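You operate a simulated robot arm through the tools that you are given. There is no shell and no other tool.

The job below is to be done with a simulated robot arm. You get a single attempt, and the scene is never put back.

JOB
Couple the air stand's hose, open the tap and set 3 bar.
Fine: first move the white cap to the black holder; couple the hose and close the drain lever before the tap opens.

It is judged by the outcome, as a careful person would: the job done as asked, and still so three seconds after it is handed in. It fails if anything else is knocked over, pushed out of place, dropped, spilled or broken. Lids that push on must go on centred and level and be pressed home; caps that screw on are set level and turned clockwise until they are tight.

ROBOT AND FRAMES
A 6-joint arm with a two-finger parallel gripper, fixed in place. Base frame: the origin is on the floor under the middle of its stand, x ahead of it, y to its left, z up. Units: m, degrees, N and s.
With the tool pointing down near the work surface it reaches from about 0.26 to 0.64 m from the base axis. Its first joint turns from -115.0 to 115.0 degrees. Payload 3.43 kg.
Tool frame: the origin (TCP) lies between the finger pads and is the grasp point; the fingertips stand 0.034 m ahead of it; z points along the fingers, y is the line along which they close. The gripper opens to 0.128 m. The fingers are 0.024 m wide and 0.012 m thick; the gripper's body (0.048 by 0.13 m) begins 0.096 m behind the TCP.
Orientation is that of the tool frame in the base frame, as a unit quaternion [x, y, z, w]. With the fingers straight down and closing along the base's y, the tool's x points along the base's -x, its y along +y and its z along -z.

CONTROLS
- The arm moves only by the tool arm_command. Its argument "targets" is a list of rows, each an object of numbers (a shift or turn left out is 0, a gripper value left out holds the last): "x", "y", "z": the shift along the tool's x, y, z in m; "ax", "ay", "az": the turn, a rotation vector about the tool's x, y, z in degrees. In form: [{"x": .., "y": .., "z": .., "ax": .., "ay": .., "az": ..}, ...]. A call has 1 to 20 rows; each row shifts and turns the commanded pose from where the row before left it, along the tool's axes as they then stand. "grip" is the gripper command, from -1 (shut) to 1 (fully open), values between in proportion, set as the call begins (left out, the last holds). Rows are played at 5 a second. More than 0.05 m and 8.6 degrees between two rows, or a gripper value outside its range, and nothing of the call is played. A pose out of reach is approached as far as the arm can. The call stops where the force on the tool passes 40 N (or 10 N more than at its start, if that is more) or the arm is blocked; 0.2 s more then pass. Each finger travels about 0.153 m/s and halts on what it meets, pressing with about 34 N; the grip force reading is that of the motor and also rises with nothing between the fingers. The clock runs only during rows and for 0.2 s after the last one: add rows that do not move to give the fingers time. The reply holds the time, the measured pose of the TCP, the force on the tool along the base axes, the opening and the grip force, in the units named above and with some noise, with the torque about the TCP (base axes, N m) and any sound that the robot's microphone picked up, and new pictures: "views" is both (left out), scene, wrist or none.
- Cameras (640 x 400 px; columns grow to the right, rows downward): "scene" is fixed at [0.0494, 0.5001, 1.6491]; the picture's right is [-0.85, -0.53, 0.00], its down [-0.25, 0.40, -0.88] and it looks along [0.46, -0.75, -0.48] (base axes); focal length 322 px, centre (320, 200). "wrist" rides on the gripper at [0.076, -0.011, -0.16] in the tool frame; the picture's right is [0.15, 0.99, 0.00], its down [-0.88, 0.13, -0.46] and it looks along [-0.45, 0.07, 0.89] (tool axes); focal length 234 px, centre (320, 200). There is no depth. A picture from a camera that has moved, and an enlarged one, comes with that camera's place and axes in the base frame and with its lens.
- move_column(by): slides the trunk up (or, below 0, down) by that many m; the arm rides with it, the base frame stays. It gives what a move gives, with no picture.
- inspect(camera, box): a new picture of the part [left, top, right, bottom] of that camera's present view, enlarged. The clock stands still meanwhile.
- hand_in(): hands the job in; it is judged then, once.

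Nothing tells you positions but the pictures and the camera data. Unless the task says otherwise, let go and move clear before handing in.

The tools are called after ">>>" as name(argument=value, ...) on one line, values as JSON. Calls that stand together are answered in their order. arm_command: Moves the arm, as the interface text tells. Its arguments: {"type":"object","properties":{"targets":{"type":"array"},"grip":{"type":"number"},"views":{"type":"string","enum":["both","scene","wrist","none"]}},"required":["targets"]} The other tools are called the same way: move_column (by) moves the trunk up or down; inspect (camera, box) takes an enlarged picture of a part of a camera's view; hand_in () hands the job in.

At the start:

```text
clock: 0.0
position: [0.2834, -0.1984, 1.3658]
tool_rot: [0.0, 1.0, 0.0, 0.0]
wrist_force: [0.7, 0.4, 0.8]
moment: [0.02, 0.04, 0.0]
width: 0.1278
gripper_force: 0.1
trunk travel left (down, up): [-0.925, 0.065]
```

scene: 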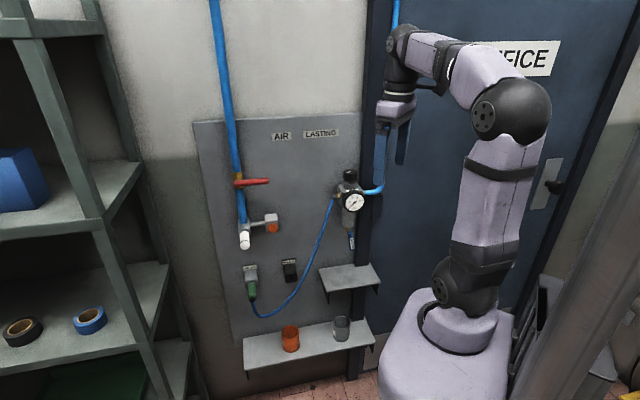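
wrist: 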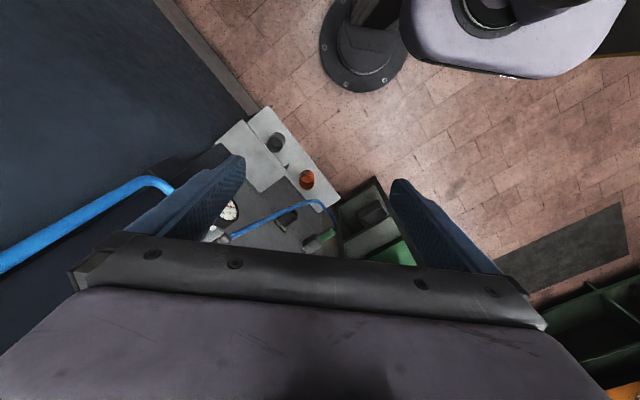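

I see a wall panel labelled AIR with a blue pipe, a red lever tap, a side drain branch, a white cap on the outlet, two holders, a regulator with a gauge and a blue hose. I'll look closer before moving.

>>> inspect(camera="scene", box=[200, 110, 400, 235])

>>> inspect(camera="scene", box=[210, 160, 306, 220])

>>> inspect(camera="scene", box=[220, 200, 316, 260])

>>> inspect(camera="scene", box=[220, 250, 316, 310])

>>> inspect(camera="scene", box=[310, 160, 406, 220])

>>> inspect(camera="scene", box=[230, 250, 390, 380])

```text
3.20 times, centred on (300, 172) of scene
camera zoom: at [0.0494, 0.5001, 1.6491], right [-0.85, -0.53, 0.0], down [-0.25, 0.4, -0.88], along [0.46, -0.75, -0.48], focal length 1029 px, centre (384, 288)
```

zoom: 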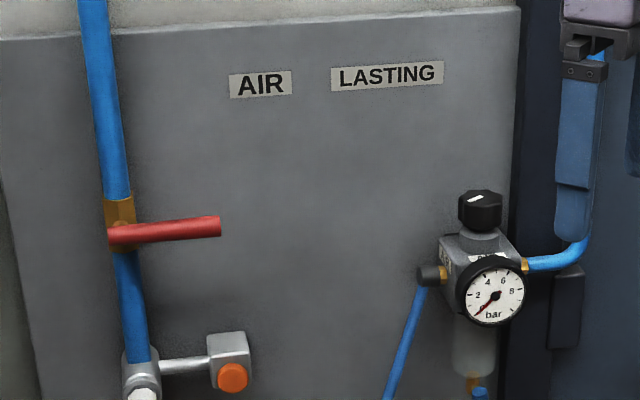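

```text
6.67 times, centred on (258, 190) of scene
camera zoom: at [0.0494, 0.5001, 1.6491], right [-0.85, -0.53, 0.0], down [-0.25, 0.4, -0.88], along [0.46, -0.75, -0.48], focal length 2144 px, centre (733, 267)
```

zoom: 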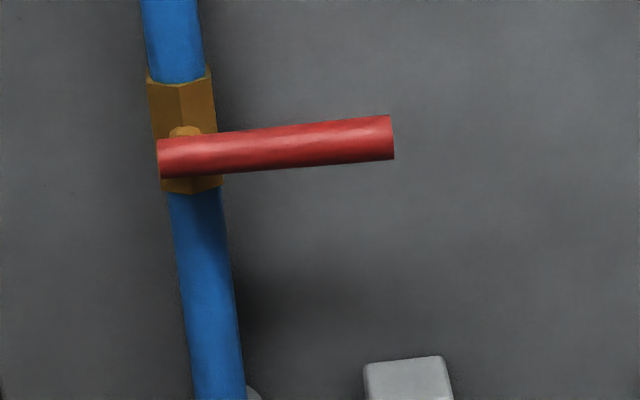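

```text
6.67 times, centred on (268, 230) of scene
camera zoom: at [0.0494, 0.5001, 1.6491], right [-0.85, -0.53, 0.0], down [-0.25, 0.4, -0.88], along [0.46, -0.75, -0.48], focal length 2144 px, centre (667, 0)
```

zoom: 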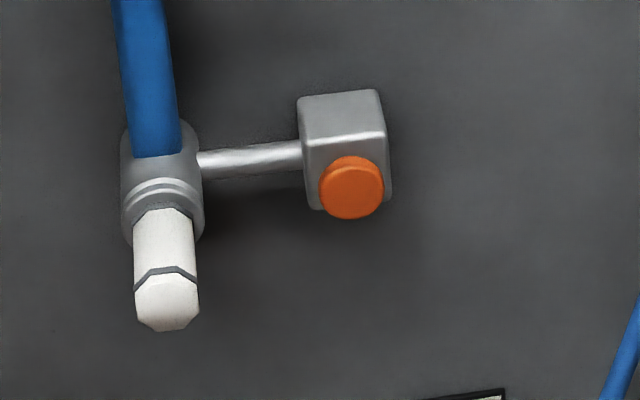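

```text
6.67 times, centred on (268, 280) of scene
camera zoom: at [0.0494, 0.5001, 1.6491], right [-0.85, -0.53, 0.0], down [-0.25, 0.4, -0.88], along [0.46, -0.75, -0.48], focal length 2144 px, centre (667, -333)
```

zoom: 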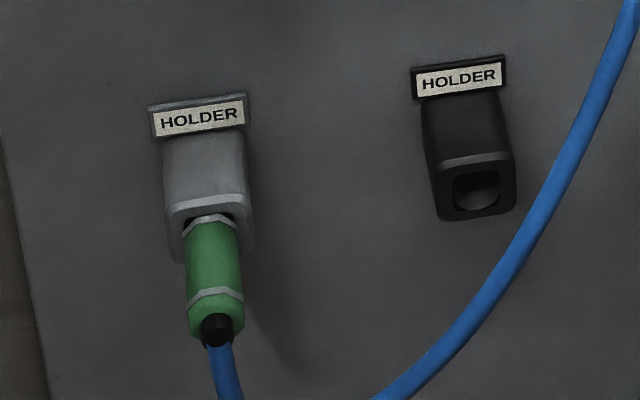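

```text
6.67 times, centred on (358, 190) of scene
camera zoom: at [0.0494, 0.5001, 1.6491], right [-0.85, -0.53, 0.0], down [-0.25, 0.4, -0.88], along [0.46, -0.75, -0.48], focal length 2144 px, centre (67, 267)
```

zoom: 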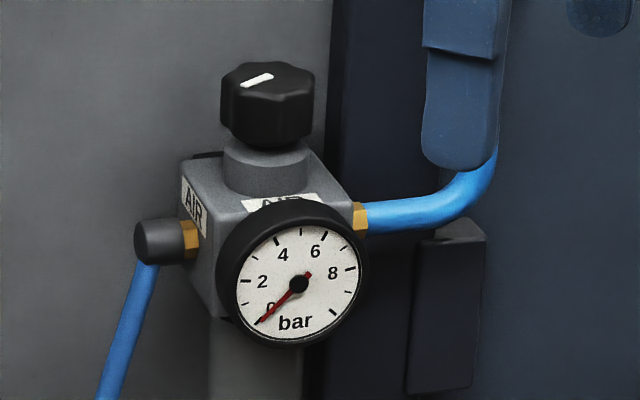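

```text
3.08 times, centred on (310, 315) of scene
camera zoom: at [0.0494, 0.5001, 1.6491], right [-0.85, -0.53, 0.0], down [-0.25, 0.4, -0.88], along [0.46, -0.75, -0.48], focal length 989 px, centre (351, -154)
```

zoom: 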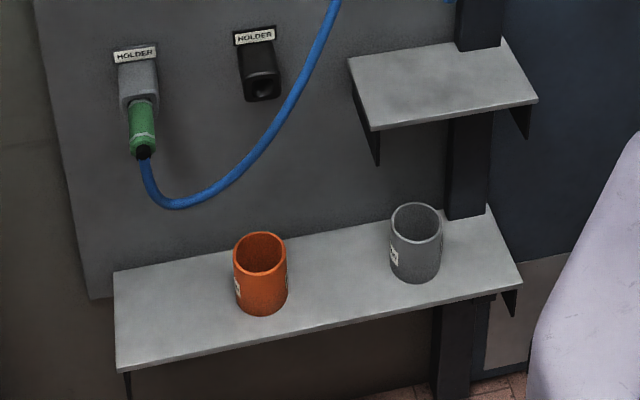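

The panel faces roughly the scene camera, and I put the regulator near (0.43, -0.33, 1.15) and the green coupling near (0.73, -0.13, 0.8). I'll look at more details before moving.

>>> inspect(camera="scene", box=[320, 200, 384, 260])

>>> inspect(camera="wrist", box=[190, 90, 400, 270])

>>> inspect(camera="scene", box=[230, 200, 290, 240])

```text
6.67 times, centred on (352, 230) of scene
camera zoom: at [0.0494, 0.5001, 1.6491], right [-0.85, -0.53, 0.0], down [-0.25, 0.4, -0.88], along [0.46, -0.75, -0.48], focal length 2144 px, centre (107, 0)
```

zoom: 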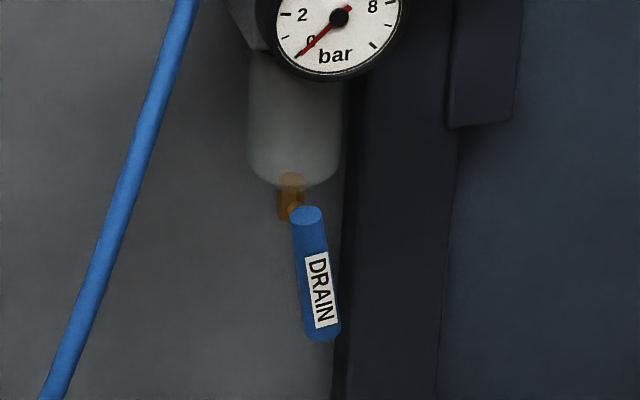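

```text
2.22 times, centred on (295, 180) of wrist
camera zoom: at [0.208, -0.2116, 1.5259], right [-0.15, 0.99, 0.0], down [0.88, 0.13, 0.46], along [0.45, 0.07, -0.89], focal length 520 px, centre (376, 244)
```

zoom: 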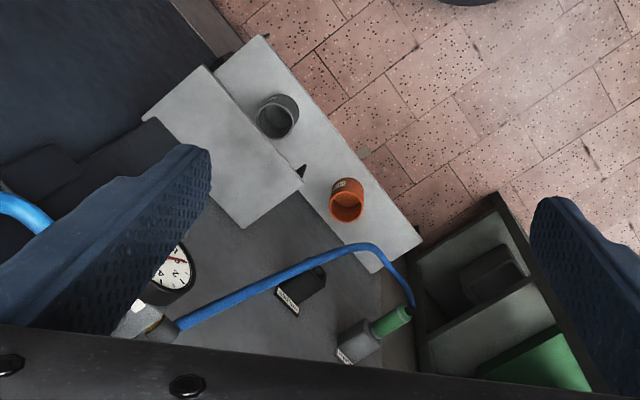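

```text
10.00 times, centred on (260, 220) of scene
camera zoom: at [0.0494, 0.5001, 1.6491], right [-0.85, -0.53, 0.0], down [-0.25, 0.4, -0.88], along [0.46, -0.75, -0.48], focal length 3216 px, centre (920, 0)
```

zoom: 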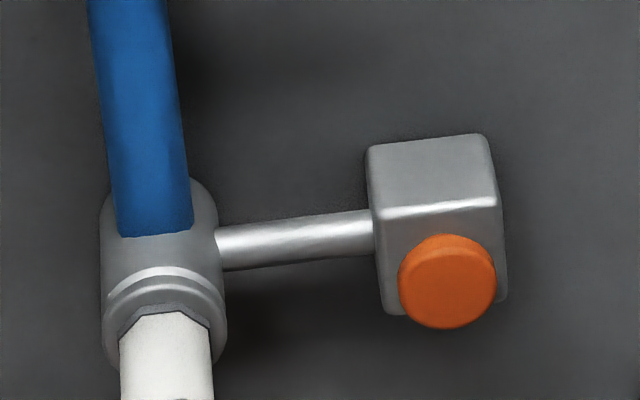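

The DRAIN lever hangs under the regulator bowl and points down, so it is open. The red tap is across the pipe, so it is closed. I'll yaw the tool towards the panel and pitch it up so the wrist camera faces the panel.

>>> arm_command(targets=[{"az": 8}, {"az": 8}, {"az": 8}, {"az": 8}, {"az": 8}, {"az": 8}, {"az": 8}, {"ay": -7.5}, {"ay": -7.5}, {"ay": -7.5}, {"ay": -7.5}, {"ay": -7.5}, {"ay": -7.5}])

```text
clock: 2.8
position: [0.381, -0.2567, 1.3869]
tool_rot: [0.433, 0.815, -0.18, 0.339]
wrist_force: [0.4, 0.0, 0.2]
moment: [0.0, -0.01, 0.02]
width: 0.1282
gripper_force: 0.1
out of reach, approached as far as the arm can: row 10, 11, 12, 13
trunk travel left (down, up): [-0.925, 0.065]
camera wrist: at [0.2786, -0.1261, 1.4455], right [0.76, 0.64, -0.1], down [0.28, -0.17, 0.95], along [0.59, -0.75, -0.31], focal length 234 px, centre (320, 200)
```

scene: 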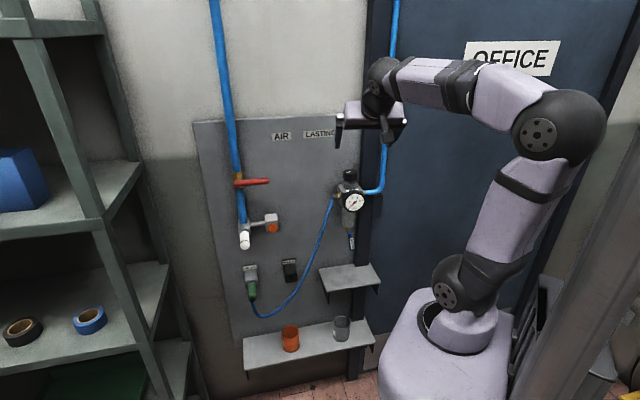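
wrist: 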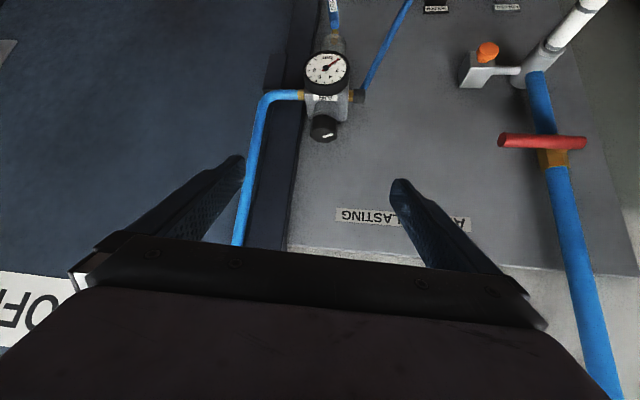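

The knob is near (0.49, -0.41, 1.19) and the arm is at its upper reach limit. I'll lower the trunk a little, then back the hand away from the panel.

>>> move_column(by=-0.12)

>>> arm_command(targets=[{"x": 0.02, "z": -0.02}, {"x": 0.02, "z": -0.02}, {"x": 0.02, "z": -0.02}])

```text
clock: 4.3
position: [0.3807, -0.2568, 1.2657]
tool_rot: [0.434, 0.816, -0.18, 0.338]
wrist_force: [-0.4, 0.7, -0.1]
moment: [0.03, -0.01, 0.02]
width: 0.1278
gripper_force: 0.0
trunk travel left (down, up): [-0.805, 0.185]
```

```text
clock: 5.1
position: [0.3977, -0.2075, 1.2748]
tool_rot: [0.434, 0.816, -0.181, 0.337]
wrist_force: [-0.2, -0.4, -0.1]
moment: [0.02, 0.0, 0.02]
width: 0.128
gripper_force: 0.0
out of reach, approached as far as the arm can: row 1, 2, 3
trunk travel left (down, up): [-0.805, 0.185]
camera wrist: at [0.2953, -0.0764, 1.3347], right [0.76, 0.64, -0.11], down [0.28, -0.18, 0.94], along [0.58, -0.75, -0.31], focal length 234 px, centre (320, 200)
```

scene: 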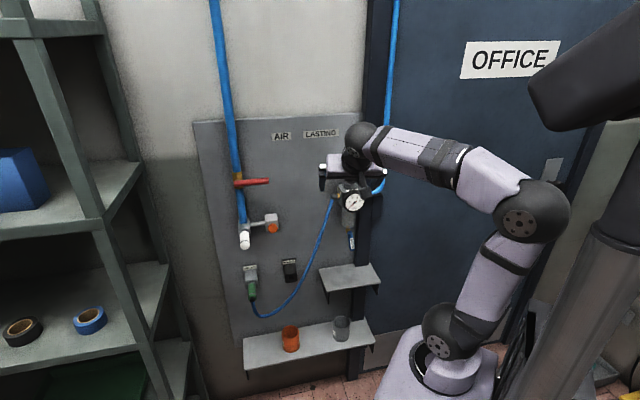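
wrist: 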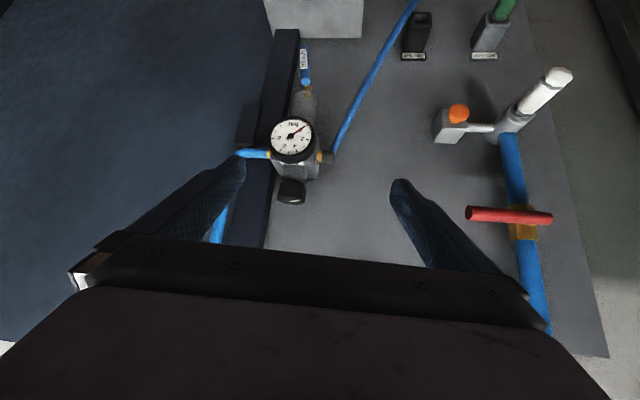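

The cap seems to point nearly straight out from the panel, with its tip near (0.68, -0.07, 1.04). I'll slide along the panel and lower the trunk to view the cap, coupling and holders up close.

>>> arm_command(targets=[{"y": 0.04}, {"y": 0.04}, {"y": 0.04}, {"y": 0.04}], views="none")

>>> move_column(by=-0.15)

>>> arm_command(targets=[{"y": 0.001}])

```text
clock: 6.1
position: [0.534, -0.1175, 1.2727]
tool_rot: [0.433, 0.816, -0.18, 0.337]
wrist_force: [0.1, 0.9, -0.5]
moment: [0.0, -0.02, -0.05]
width: 0.1277
gripper_force: 0.1
trunk travel left (down, up): [-0.805, 0.185]
```

```text
clock: 7.8
position: [0.5314, -0.1197, 1.1233]
tool_rot: [0.435, 0.815, -0.18, 0.337]
wrist_force: [-0.9, -0.4, -0.7]
moment: [0.02, -0.01, 0.0]
width: 0.1279
gripper_force: 0.0
trunk travel left (down, up): [-0.655, 0.335]
```

```text
clock: 8.2
position: [0.5331, -0.1175, 1.1227]
tool_rot: [0.433, 0.816, -0.179, 0.337]
wrist_force: [0.1, 0.0, 0.8]
moment: [0.0, -0.04, 0.01]
width: 0.128
gripper_force: 0.1
trunk travel left (down, up): [-0.655, 0.335]
camera wrist: at [0.4308, 0.012, 1.1831], right [0.76, 0.64, -0.1], down [0.28, -0.18, 0.94], along [0.59, -0.75, -0.31], focal length 234 px, centre (320, 200)
```

scene: 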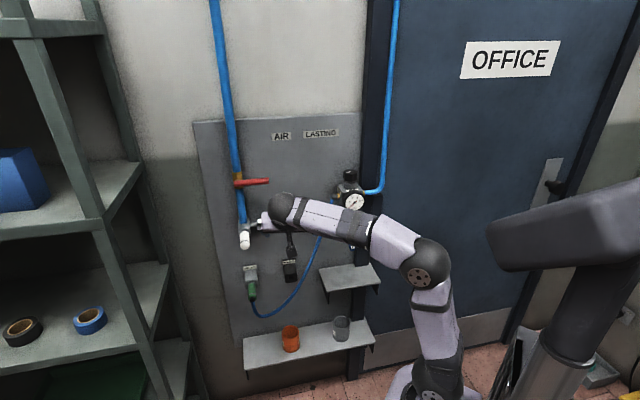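
wrist: 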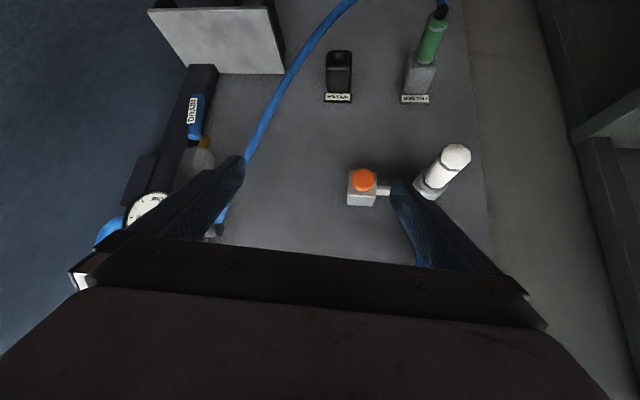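

>>> inspect(camera="wrist", box=[300, 0, 492, 120])

>>> inspect(camera="wrist", box=[320, 110, 512, 230])

>>> inspect(camera="wrist", box=[90, 60, 282, 250])

```text
3.33 times, centred on (396, 60) of wrist
camera zoom: at [0.4308, 0.012, 1.1831], right [0.76, 0.64, -0.1], down [0.28, -0.18, 0.94], along [0.59, -0.75, -0.31], focal length 781 px, centre (67, 667)
```

zoom: 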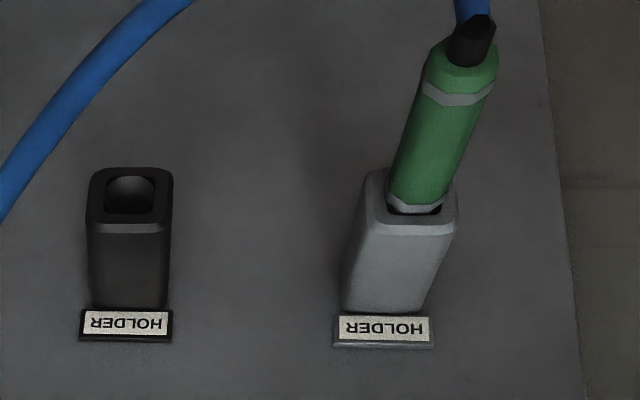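

```text
3.33 times, centred on (416, 170) of wrist
camera zoom: at [0.4308, 0.012, 1.1831], right [0.76, 0.64, -0.1], down [0.28, -0.18, 0.94], along [0.59, -0.75, -0.31], focal length 781 px, centre (0, 300)
```

zoom: 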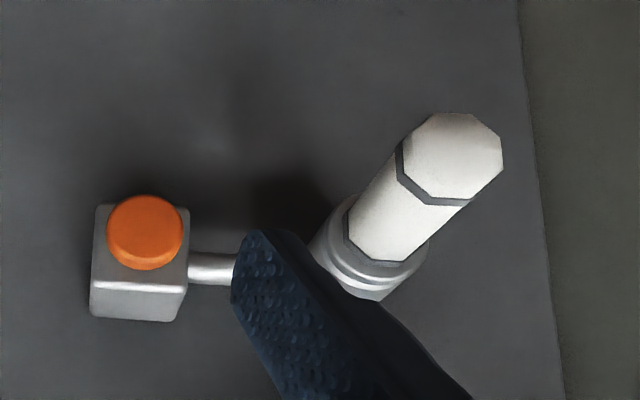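

```text
2.11 times, centred on (186, 155) of wrist
camera zoom: at [0.4308, 0.012, 1.1831], right [0.76, 0.64, -0.1], down [0.28, -0.18, 0.94], along [0.59, -0.75, -0.31], focal length 493 px, centre (602, 295)
```

zoom: 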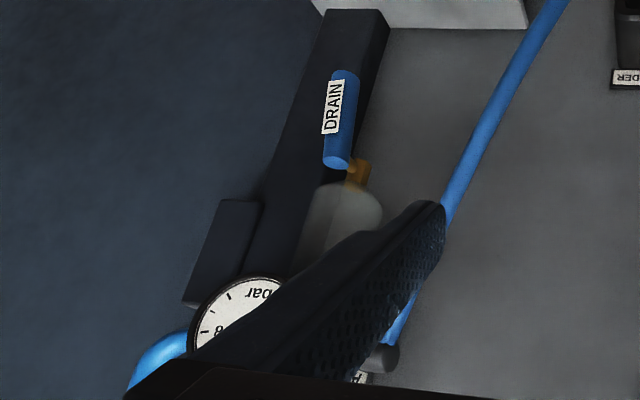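

The lines of the panel and shelves show it stands at 45° in the base frame, with the fittings sticking straight out horizontally. I'll square the tool yaw to that, back up a bit and take another view from lower down.

>>> arm_command(targets=[{"ax": -3.89, "az": -3.89}, {"ax": -3.89, "az": -3.89}, {"x": 0.02, "z": -0.02}, {"x": 0.02, "z": -0.02, "y": 0.03}], views="none")

>>> move_column(by=-0.15)

>>> arm_command(targets=[{"y": 0.0}])

>>> inspect(camera="wrist", box=[240, 20, 496, 180])

```text
clock: 9.2
position: [0.5139, -0.0546, 1.1243]
tool_rot: [0.354, 0.854, -0.146, 0.352]
wrist_force: [0.3, 0.0, 0.2]
moment: [-0.05, 0.0, 0.02]
width: 0.1279
gripper_force: 0.1
trunk travel left (down, up): [-0.655, 0.335]
```

```text
clock: 11.0
position: [0.5135, -0.0555, 0.9725]
tool_rot: [0.353, 0.854, -0.146, 0.353]
wrist_force: [0.8, -0.3, 0.3]
moment: [-0.01, 0.01, 0.0]
width: 0.128
gripper_force: 0.1
trunk travel left (down, up): [-0.505, 0.485]
```

```text
clock: 11.4
position: [0.5131, -0.0563, 0.9727]
tool_rot: [0.354, 0.854, -0.146, 0.352]
wrist_force: [0.0, -0.7, -0.5]
moment: [0.03, -0.04, 0.03]
width: 0.128
gripper_force: 0.1
trunk travel left (down, up): [-0.505, 0.485]
camera wrist: at [0.3882, 0.0523, 1.0326], right [0.63, 0.77, -0.1], down [0.31, -0.12, 0.94], along [0.72, -0.62, -0.31], focal length 234 px, centre (320, 200)
```

scene: 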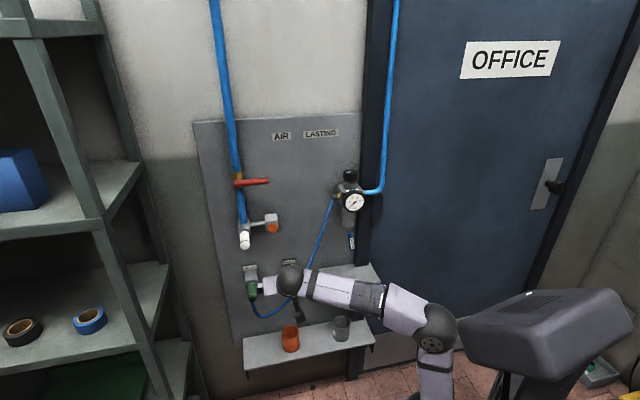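
wrist: 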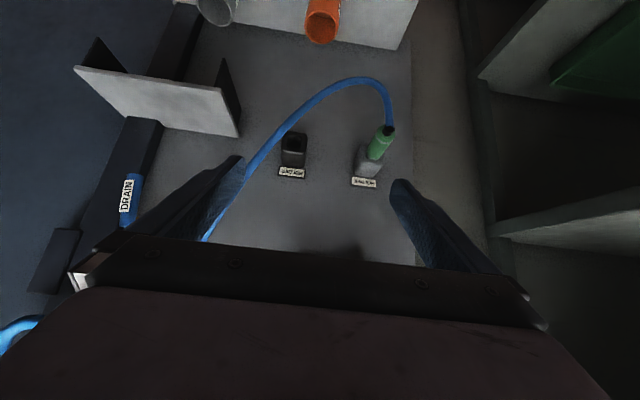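

```text
2.50 times, centred on (368, 100) of wrist
camera zoom: at [0.3882, 0.0523, 1.0326], right [0.63, 0.77, -0.1], down [0.31, -0.12, 0.94], along [0.72, -0.62, -0.31], focal length 585 px, centre (200, 450)
```

zoom: 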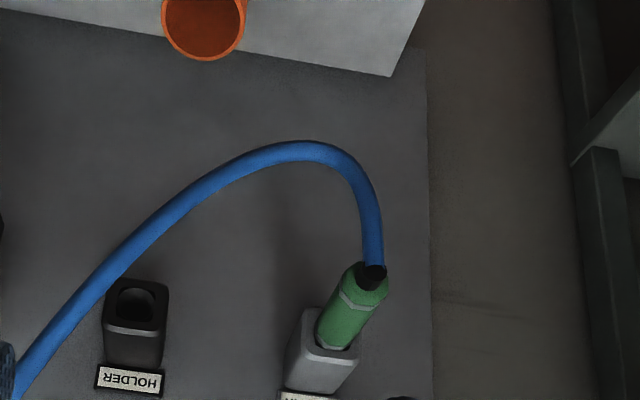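

Cap and coupling share the lateral position a'≈0.43 along the panel. The cap is at z≈1.04, the coupling at z≈0.80, and the black holder's mouth is at about a'≈0.28, z≈0.80. I'll raise the trunk, steepen the tool to 30° off vertical and move in to view the cap.

>>> move_column(by=0.25)

>>> arm_command(targets=[{"ay": 7.5}, {"ay": 7.5}, {"x": 0.0109, "y": 0.0267, "z": 0.0322}, {"x": 0.0109, "y": 0.0267, "z": 0.0322}, {"x": 0.0109, "y": 0.0267, "z": 0.0322}, {"y": 0}])

```text
clock: 14.0
position: [0.5134, -0.057, 1.2229]
tool_rot: [0.354, 0.854, -0.147, 0.352]
wrist_force: [-0.9, -0.1, 0.0]
moment: [-0.03, -0.01, -0.02]
width: 0.1279
gripper_force: 0.0
trunk travel left (down, up): [-0.755, 0.235]
```

```text
clock: 15.4
position: [0.5838, -0.0146, 1.124]
tool_rot: [0.37, 0.892, -0.099, 0.239]
wrist_force: [-0.5, 0.8, 0.7]
moment: [0.02, -0.01, 0.05]
width: 0.1282
gripper_force: 0.0
trunk travel left (down, up): [-0.755, 0.235]
camera wrist: at [0.4738, 0.079, 1.2244], right [0.61, 0.79, -0.07], down [0.47, -0.29, 0.83], along [0.64, -0.54, -0.55], focal length 234 px, centre (320, 200)
```

scene: 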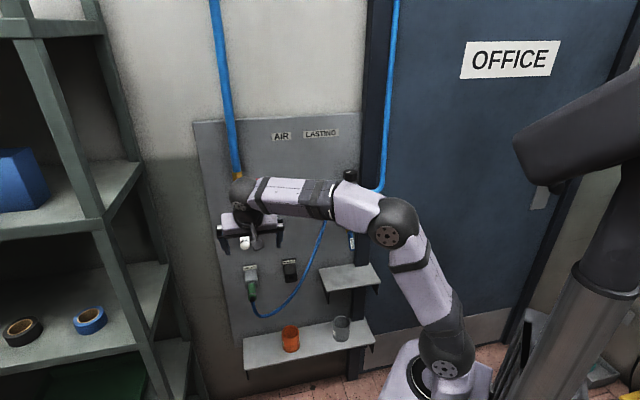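
wrist: 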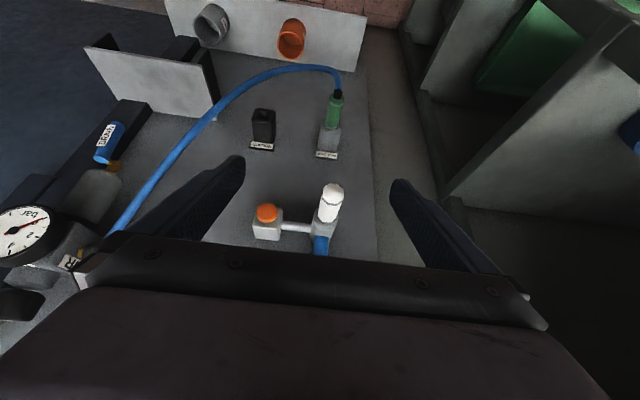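

>>> inspect(camera="wrist", box=[240, 170, 368, 250])

>>> inspect(camera="wrist", box=[232, 80, 360, 160])

>>> inspect(camera="wrist", box=[0, 90, 160, 290])

```text
5.00 times, centred on (304, 210) of wrist
camera zoom: at [0.4738, 0.079, 1.2244], right [0.61, 0.79, -0.07], down [0.47, -0.29, 0.83], along [0.64, -0.54, -0.55], focal length 1171 px, centre (400, 150)
```

zoom: 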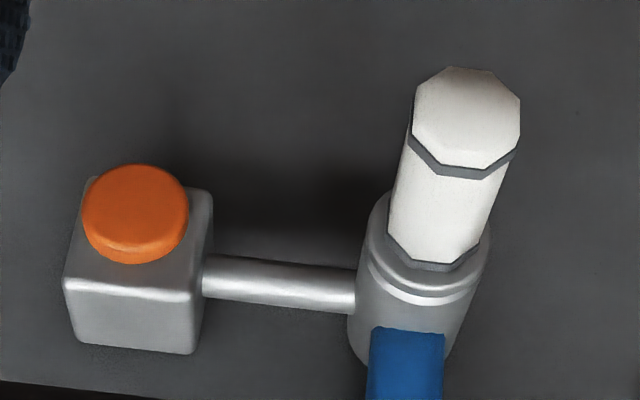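

```text
5.00 times, centred on (296, 120) of wrist
camera zoom: at [0.4738, 0.079, 1.2244], right [0.61, 0.79, -0.07], down [0.47, -0.29, 0.83], along [0.64, -0.54, -0.55], focal length 1171 px, centre (440, 600)
```

zoom: 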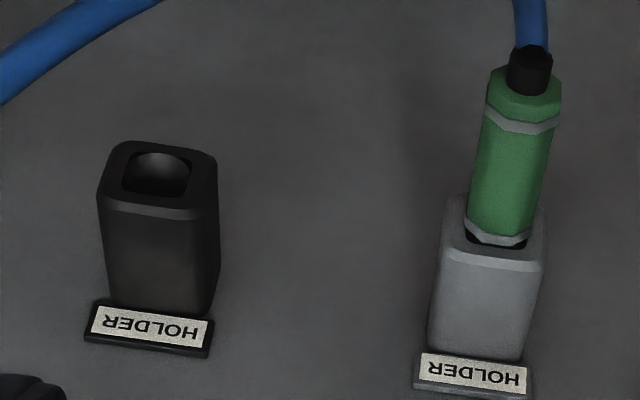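

```text
2.00 times, centred on (80, 190) of wrist
camera zoom: at [0.4738, 0.079, 1.2244], right [0.61, 0.79, -0.07], down [0.47, -0.29, 0.83], along [0.64, -0.54, -0.55], focal length 468 px, centre (800, 220)
```

zoom: 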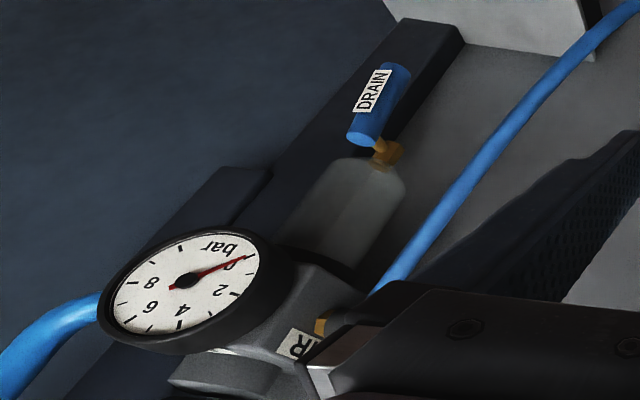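

Triangulating the views puts the cap's axis at a'=0.430, z=1.040, with its exposed body from b'=0.539 to 0.600. I'll narrow the fingers and move to a pre-grasp above and in front of it.

>>> arm_command(targets=[{"x": -0.0207, "y": 0.0068, "z": 0.0137}, {"x": -0.0207, "y": 0.0068, "z": 0.0137}, {"x": -0.0207, "y": 0.0068, "z": 0.0137}, {"x": -0.0207, "y": 0.0068, "z": 0.0137}, {"x": 0}], grip=0.17)

```text
clock: 16.6
position: [0.6736, -0.0647, 1.1161]
tool_rot: [0.369, 0.893, -0.099, 0.238]
wrist_force: [-0.1, 0.0, -0.5]
moment: [0.03, -0.01, 0.0]
width: 0.0748
gripper_force: 0.0
trunk travel left (down, up): [-0.755, 0.235]
camera wrist: at [0.5635, 0.0291, 1.2179], right [0.61, 0.79, -0.07], down [0.47, -0.29, 0.83], along [0.64, -0.54, -0.55], focal length 234 px, centre (320, 200)
```

scene: 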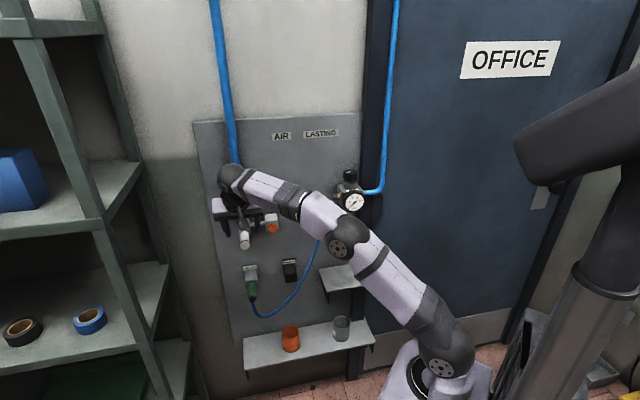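
wrist: 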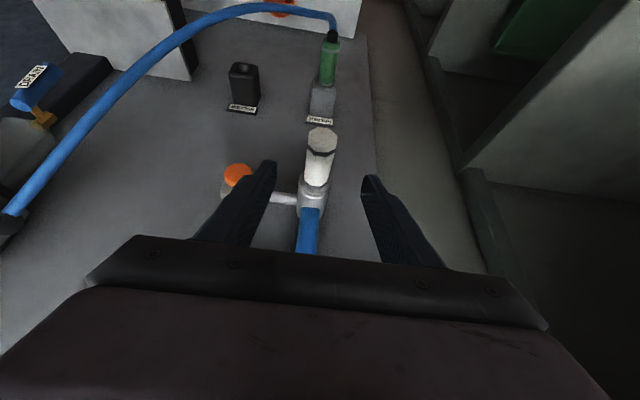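

>>> inspect(camera="wrist", box=[256, 110, 384, 190])

```text
5.00 times, centred on (320, 150) of wrist
camera zoom: at [0.5635, 0.0291, 1.2179], right [0.61, 0.79, -0.07], down [0.47, -0.29, 0.83], along [0.64, -0.54, -0.55], focal length 1171 px, centre (320, 450)
```

zoom: 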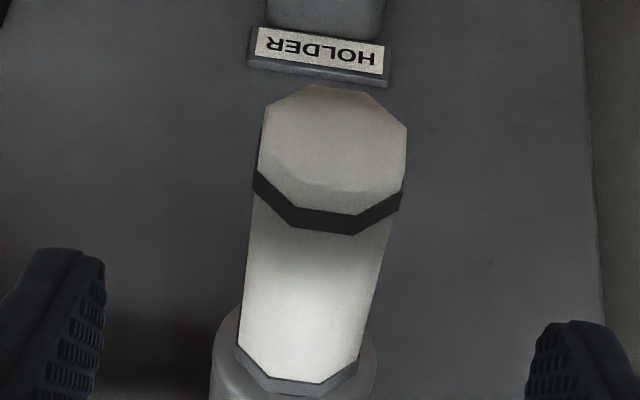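

The fingers straddle the cap's line, centred to within about 1 mm. I'll advance along the tool axis to the grasp point.

>>> arm_command(targets=[{"y": -0.001, "z": 0.02}, {"z": 0.02}, {"z": 0.02}, {"z": 0.0185}, {"z": 0}])

>>> inspect(camera="wrist", box=[224, 120, 416, 240])

```text
clock: 17.8
position: [0.6983, -0.0938, 1.0487]
tool_rot: [0.37, 0.892, -0.099, 0.238]
wrist_force: [0.1, 0.6, 0.0]
moment: [0.02, 0.0, -0.01]
width: 0.0749
gripper_force: 0.0
trunk travel left (down, up): [-0.755, 0.235]
camera wrist: at [0.5891, -0.0008, 1.1497], right [0.61, 0.79, -0.07], down [0.47, -0.29, 0.83], along [0.64, -0.54, -0.55], focal length 234 px, centre (320, 200)
```

scene: 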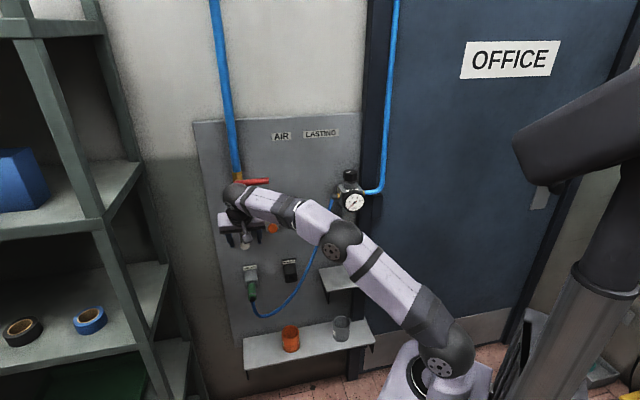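
wrist: 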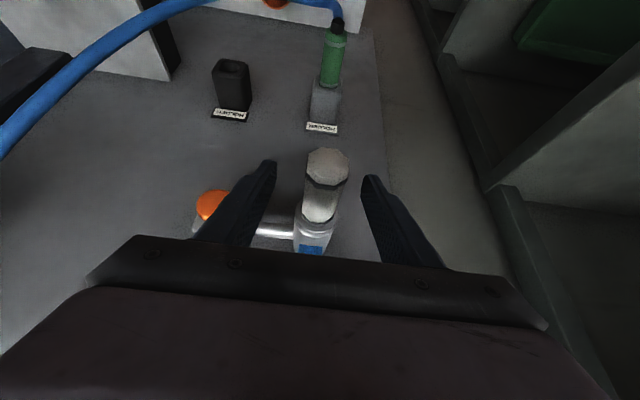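

```text
3.33 times, centred on (320, 180) of wrist
camera zoom: at [0.5891, -0.0008, 1.1497], right [0.61, 0.79, -0.07], down [0.47, -0.29, 0.83], along [0.64, -0.54, -0.55], focal length 781 px, centre (320, 267)
```

zoom: 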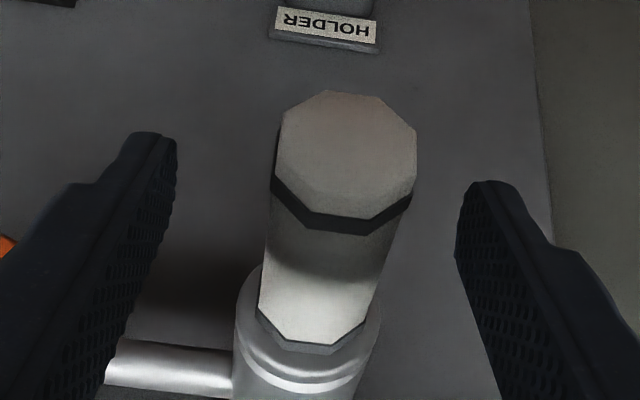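

The cap is about 2 mm to the +y side of the finger centre. I'll correct that and close the fingers.

>>> arm_command(targets=[{"y": 0.002}, {"y": 0}], views="none")

>>> arm_command(targets=[{"y": 0}, {"y": 0}, {"y": 0}], grip=-1, views="wrist")

```text
clock: 18.4
position: [0.7022, -0.0929, 1.0491]
tool_rot: [0.37, 0.893, -0.099, 0.238]
wrist_force: [0.0, -0.3, 0.0]
moment: [-0.02, 0.02, -0.01]
width: 0.0748
gripper_force: 0.0
trunk travel left (down, up): [-0.755, 0.235]
```

```text
clock: 19.2
position: [0.7008, -0.0921, 1.0484]
tool_rot: [0.369, 0.893, -0.098, 0.238]
wrist_force: [-1.1, -1.4, 0.0]
moment: [-0.02, 0.03, -0.03]
width: 0.0284
gripper_force: 34.1
trunk travel left (down, up): [-0.755, 0.235]
camera wrist: at [0.5904, 0.001, 1.1496], right [0.61, 0.79, -0.07], down [0.47, -0.29, 0.83], along [0.64, -0.54, -0.55], focal length 234 px, centre (320, 200)
```

wrist: 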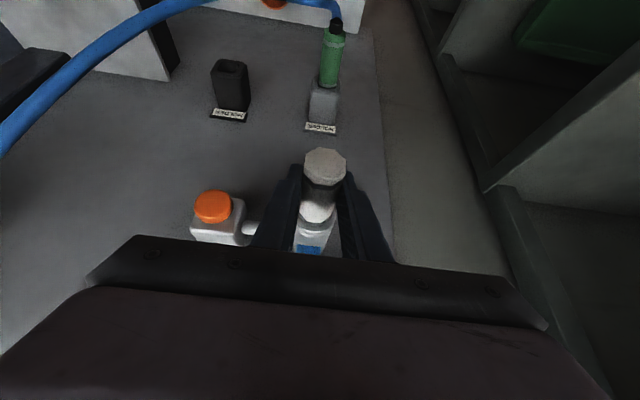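

The cap is gripped at 28.4 mm with almost no side load. I'll pull it straight out a few millimetres and watch the force.

>>> arm_command(targets=[{"x": 0.00173, "z": -0.001}, {"x": 0.00173, "z": -0.001}, {"x": 0}], views="wrist")

```text
clock: 20.0
position: [0.6987, -0.0877, 1.0484]
tool_rot: [0.37, 0.893, -0.099, 0.238]
wrist_force: [-0.5, 0.5, -0.1]
moment: [-0.02, -0.02, 0.0]
width: 0.0286
gripper_force: 33.9
trunk travel left (down, up): [-0.755, 0.235]
camera wrist: at [0.588, 0.0046, 1.1491], right [0.61, 0.79, -0.07], down [0.47, -0.29, 0.83], along [0.64, -0.54, -0.55], focal length 234 px, centre (320, 200)
```

wrist: 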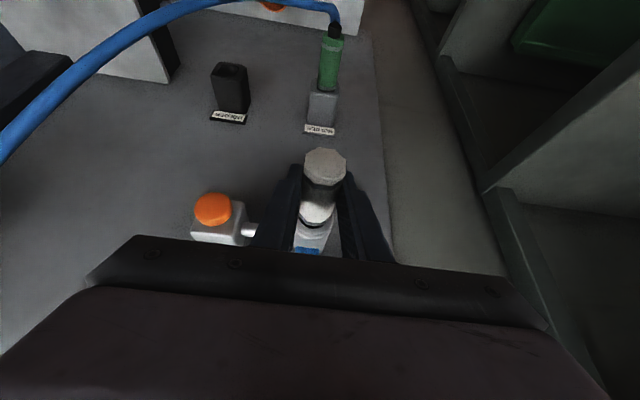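

The cap moves with the hand and offers no resistance. I'll keep pulling it straight out.

>>> arm_command(targets=[{"x": 0.00866, "z": -0.005}, {"x": 0.00866, "z": -0.005}, {"x": 0}], views="wrist")

>>> inspect(camera="wrist", box=[240, 140, 400, 260])

```text
clock: 20.8
position: [0.6845, -0.0742, 1.0494]
tool_rot: [0.37, 0.893, -0.099, 0.239]
wrist_force: [-0.5, 0.7, -0.2]
moment: [0.01, -0.01, -0.03]
width: 0.0285
gripper_force: 34.2
trunk travel left (down, up): [-0.755, 0.235]
camera wrist: at [0.5746, 0.0187, 1.1493], right [0.61, 0.79, -0.07], down [0.47, -0.29, 0.83], along [0.64, -0.54, -0.55], focal length 234 px, centre (320, 200)
```

wrist: 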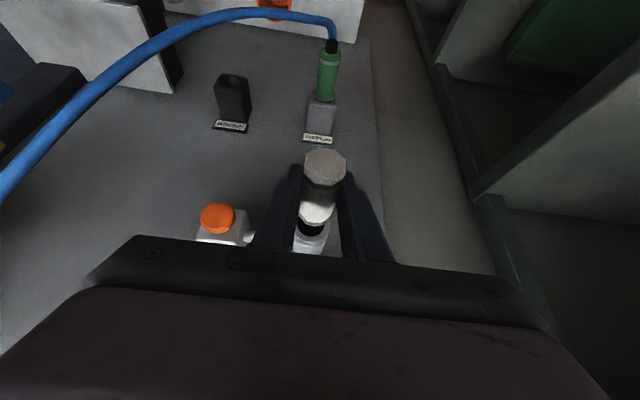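

```text
3.33 times, centred on (320, 200) of wrist
camera zoom: at [0.5746, 0.0187, 1.1493], right [0.61, 0.79, -0.07], down [0.47, -0.29, 0.83], along [0.64, -0.54, -0.55], focal length 781 px, centre (320, 200)
```

zoom: 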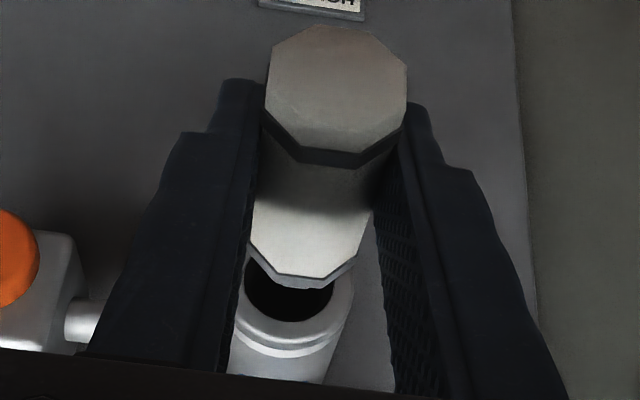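

>>> arm_command(targets=[{"x": 0.00866, "z": -0.005}, {"x": 0.00866, "z": -0.005}, {"x": 0.00866, "z": -0.005}, {"x": 0}], views="both")

>>> inspect(camera="wrist", box=[240, 140, 400, 260])

>>> inspect(camera="scene", box=[200, 200, 296, 260])

```text
clock: 21.8
position: [0.6625, -0.0537, 1.0493]
tool_rot: [0.37, 0.893, -0.099, 0.238]
wrist_force: [-0.5, 0.3, -0.4]
moment: [-0.01, 0.0, -0.02]
width: 0.0284
gripper_force: 34.3
trunk travel left (down, up): [-0.755, 0.235]
camera wrist: at [0.5525, 0.0397, 1.1498], right [0.61, 0.79, -0.07], down [0.47, -0.29, 0.83], along [0.64, -0.54, -0.55], focal length 234 px, centre (320, 200)
```

scene: 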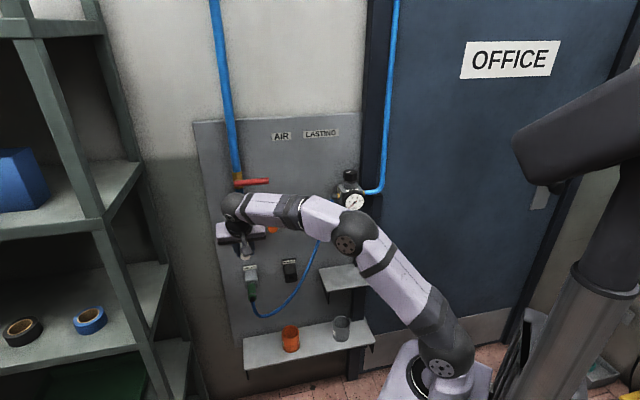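
wrist: 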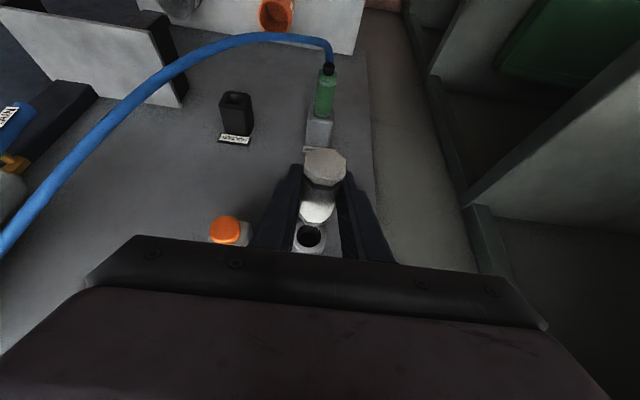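

```text
3.33 times, centred on (320, 200) of wrist
camera zoom: at [0.5525, 0.0397, 1.1498], right [0.61, 0.79, -0.07], down [0.47, -0.29, 0.83], along [0.64, -0.54, -0.55], focal length 781 px, centre (320, 200)
```

zoom: 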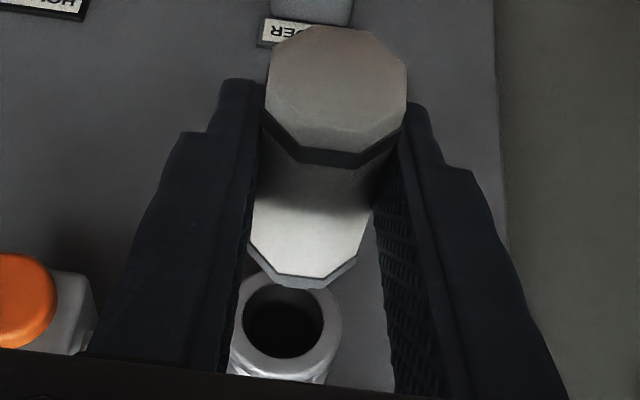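

```text
6.67 times, centred on (248, 230) of scene
camera zoom: at [0.0494, 0.5001, 1.6491], right [-0.85, -0.53, 0.0], down [-0.25, 0.4, -0.88], along [0.46, -0.75, -0.48], focal length 2144 px, centre (800, 0)
```

zoom: 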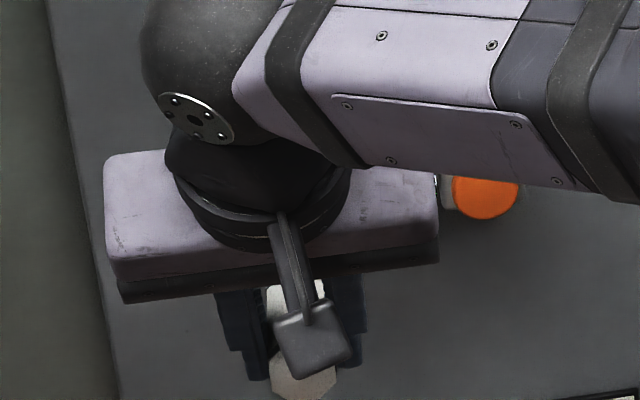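

The cap is fully out and firmly held. The hose droops just in front of the black holder, so I'll move sideways and roll the hand 45° about the cap's axis to come in from the upper left, behind the hose. Then I'll lower the trunk.

>>> arm_command(targets=[{"x": 0.013, "y": -0.03, "z": -0.0075}, {"x": 0.013, "y": -0.03, "z": -0.0075}, {"y": -0.03}, {"ax": 6.495, "az": -3.75}, {"ax": 6.495, "az": -3.75}, {"ax": 6.495, "az": -3.75}, {"ax": 6.495, "az": -3.75}, {"ax": 6.495, "az": -3.75}, {"ax": 6.495, "az": -3.75}, {"x": 0}])

```text
clock: 24.0
position: [0.5791, -0.0961, 1.0494]
tool_rot: [0.25, 0.862, -0.434, 0.078]
wrist_force: [-0.3, 0.0, -0.6]
moment: [0.0, 0.02, -0.02]
width: 0.0283
gripper_force: 34.0
trunk travel left (down, up): [-0.755, 0.235]
camera wrist: at [0.5208, 0.0504, 1.1278], right [0.37, 0.55, -0.75], down [0.86, 0.1, 0.5], along [0.35, -0.83, -0.43], focal length 234 px, centre (320, 200)
```

scene: 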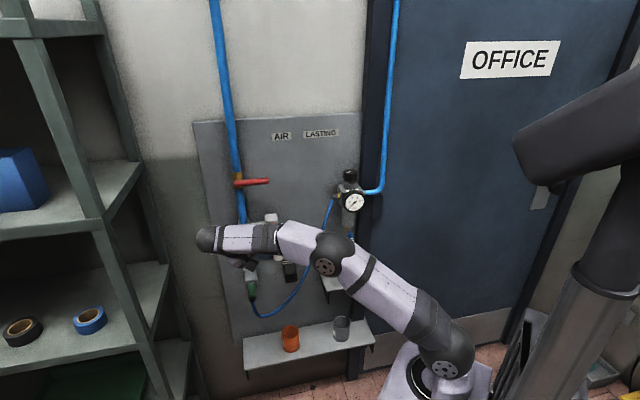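
wrist: 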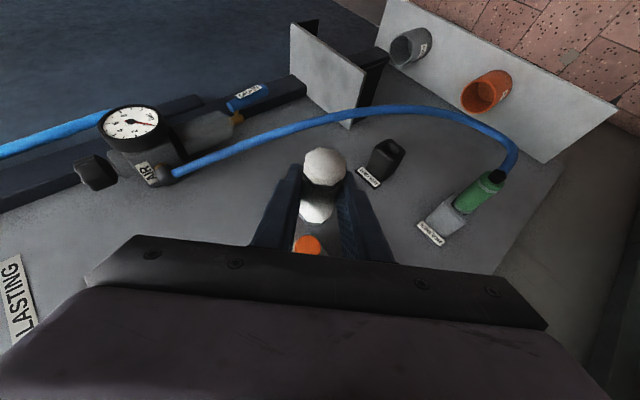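

>>> inspect(camera="wrist", box=[300, 90, 460, 190])

>>> inspect(camera="wrist", box=[70, 70, 300, 220])

```text
4.00 times, centred on (380, 140) of wrist
camera zoom: at [0.5208, 0.0504, 1.1278], right [0.37, 0.55, -0.75], down [0.86, 0.1, 0.5], along [0.35, -0.83, -0.43], focal length 937 px, centre (80, 440)
```

zoom: 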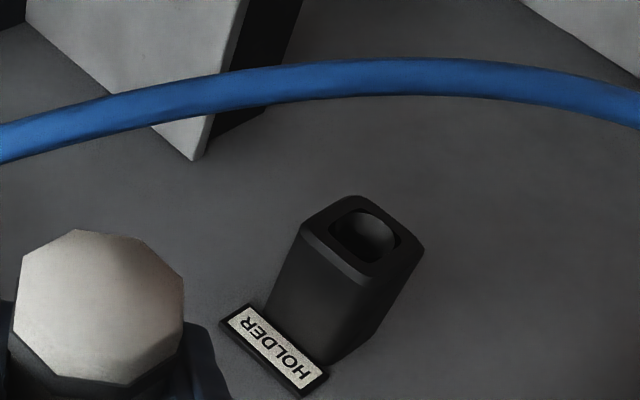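

```text
2.67 times, centred on (185, 145) of wrist
camera zoom: at [0.5208, 0.0504, 1.1278], right [0.37, 0.55, -0.75], down [0.86, 0.1, 0.5], along [0.35, -0.83, -0.43], focal length 624 px, centre (680, 347)
```

zoom: 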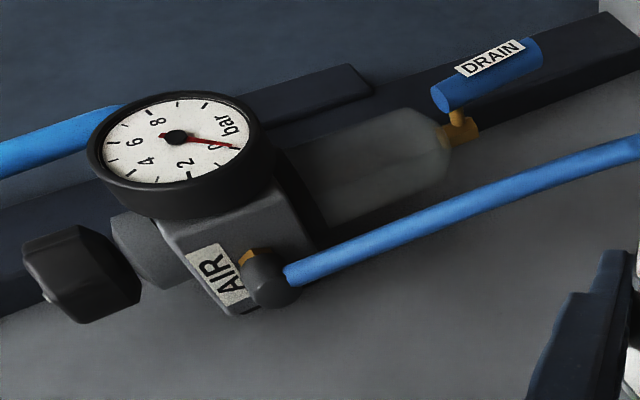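

>>> move_column(by=-0.16)

>>> arm_command(targets=[{"x": 0}])

>>> inspect(camera="wrist", box=[290, 60, 450, 180])

```text
clock: 25.8
position: [0.5781, -0.0956, 0.8885]
tool_rot: [0.25, 0.863, -0.433, 0.079]
wrist_force: [0.3, -0.7, -0.1]
moment: [0.0, 0.0, 0.02]
width: 0.0285
gripper_force: 34.4
trunk travel left (down, up): [-0.595, 0.395]
```

```text
clock: 26.2
position: [0.5781, -0.0941, 0.8881]
tool_rot: [0.25, 0.862, -0.434, 0.078]
wrist_force: [0.4, -0.1, -0.8]
moment: [0.01, 0.03, -0.02]
width: 0.0284
gripper_force: 34.5
trunk travel left (down, up): [-0.595, 0.395]
camera wrist: at [0.5209, 0.0504, 0.9677], right [0.37, 0.55, -0.75], down [0.86, 0.1, 0.5], along [0.35, -0.83, -0.43], focal length 234 px, centre (320, 200)
```

scene: 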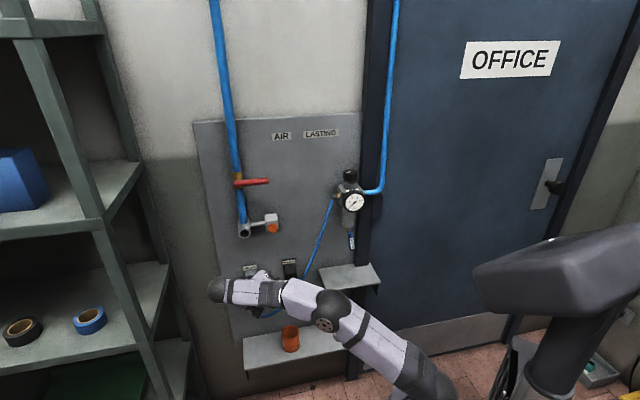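
wrist: 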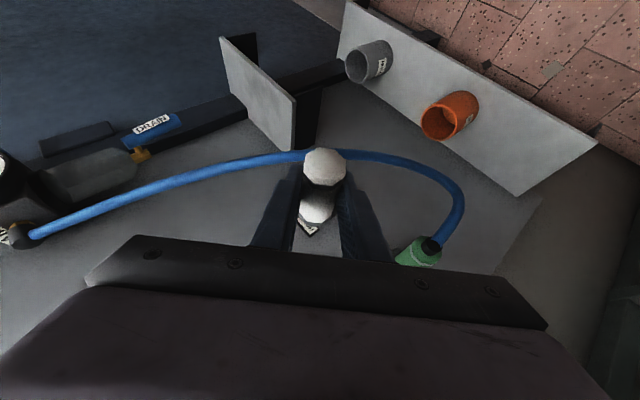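

```text
3.33 times, centred on (370, 120) of wrist
camera zoom: at [0.5209, 0.0504, 0.9677], right [0.37, 0.55, -0.75], down [0.86, 0.1, 0.5], along [0.35, -0.83, -0.43], focal length 781 px, centre (153, 467)
```

zoom: 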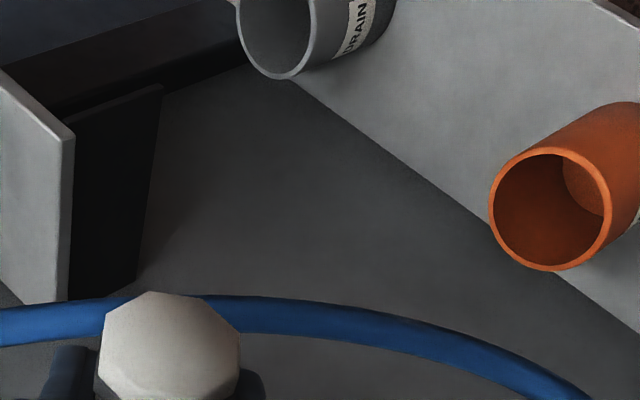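

>>> inspect(camera="wrist", box=[272, 140, 368, 240])

>>> inspect(camera="scene", box=[220, 210, 316, 320])

```text
4.00 times, centred on (320, 190) of wrist
camera zoom: at [0.5209, 0.0504, 0.9677], right [0.37, 0.55, -0.75], down [0.86, 0.1, 0.5], along [0.35, -0.83, -0.43], focal length 937 px, centre (320, 240)
```

zoom: 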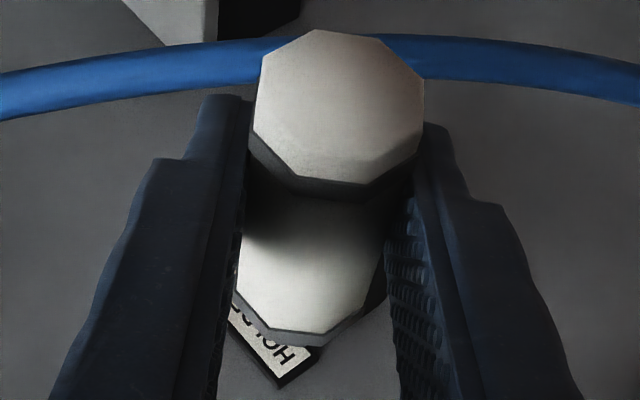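

```text
3.64 times, centred on (268, 265) of scene
camera zoom: at [0.0494, 0.5001, 1.6491], right [-0.85, -0.53, 0.0], down [-0.25, 0.4, -0.88], along [0.46, -0.75, -0.48], focal length 1169 px, centre (509, -36)
```

zoom: 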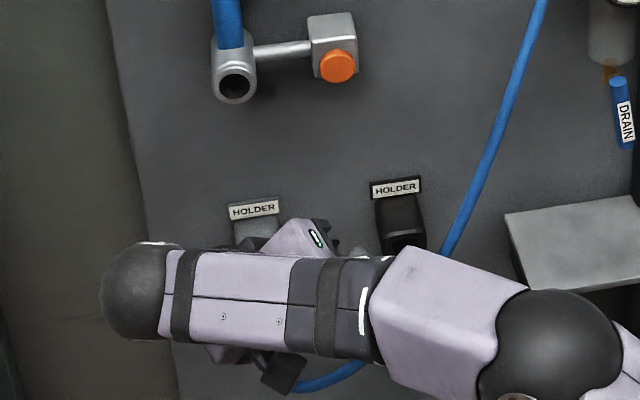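

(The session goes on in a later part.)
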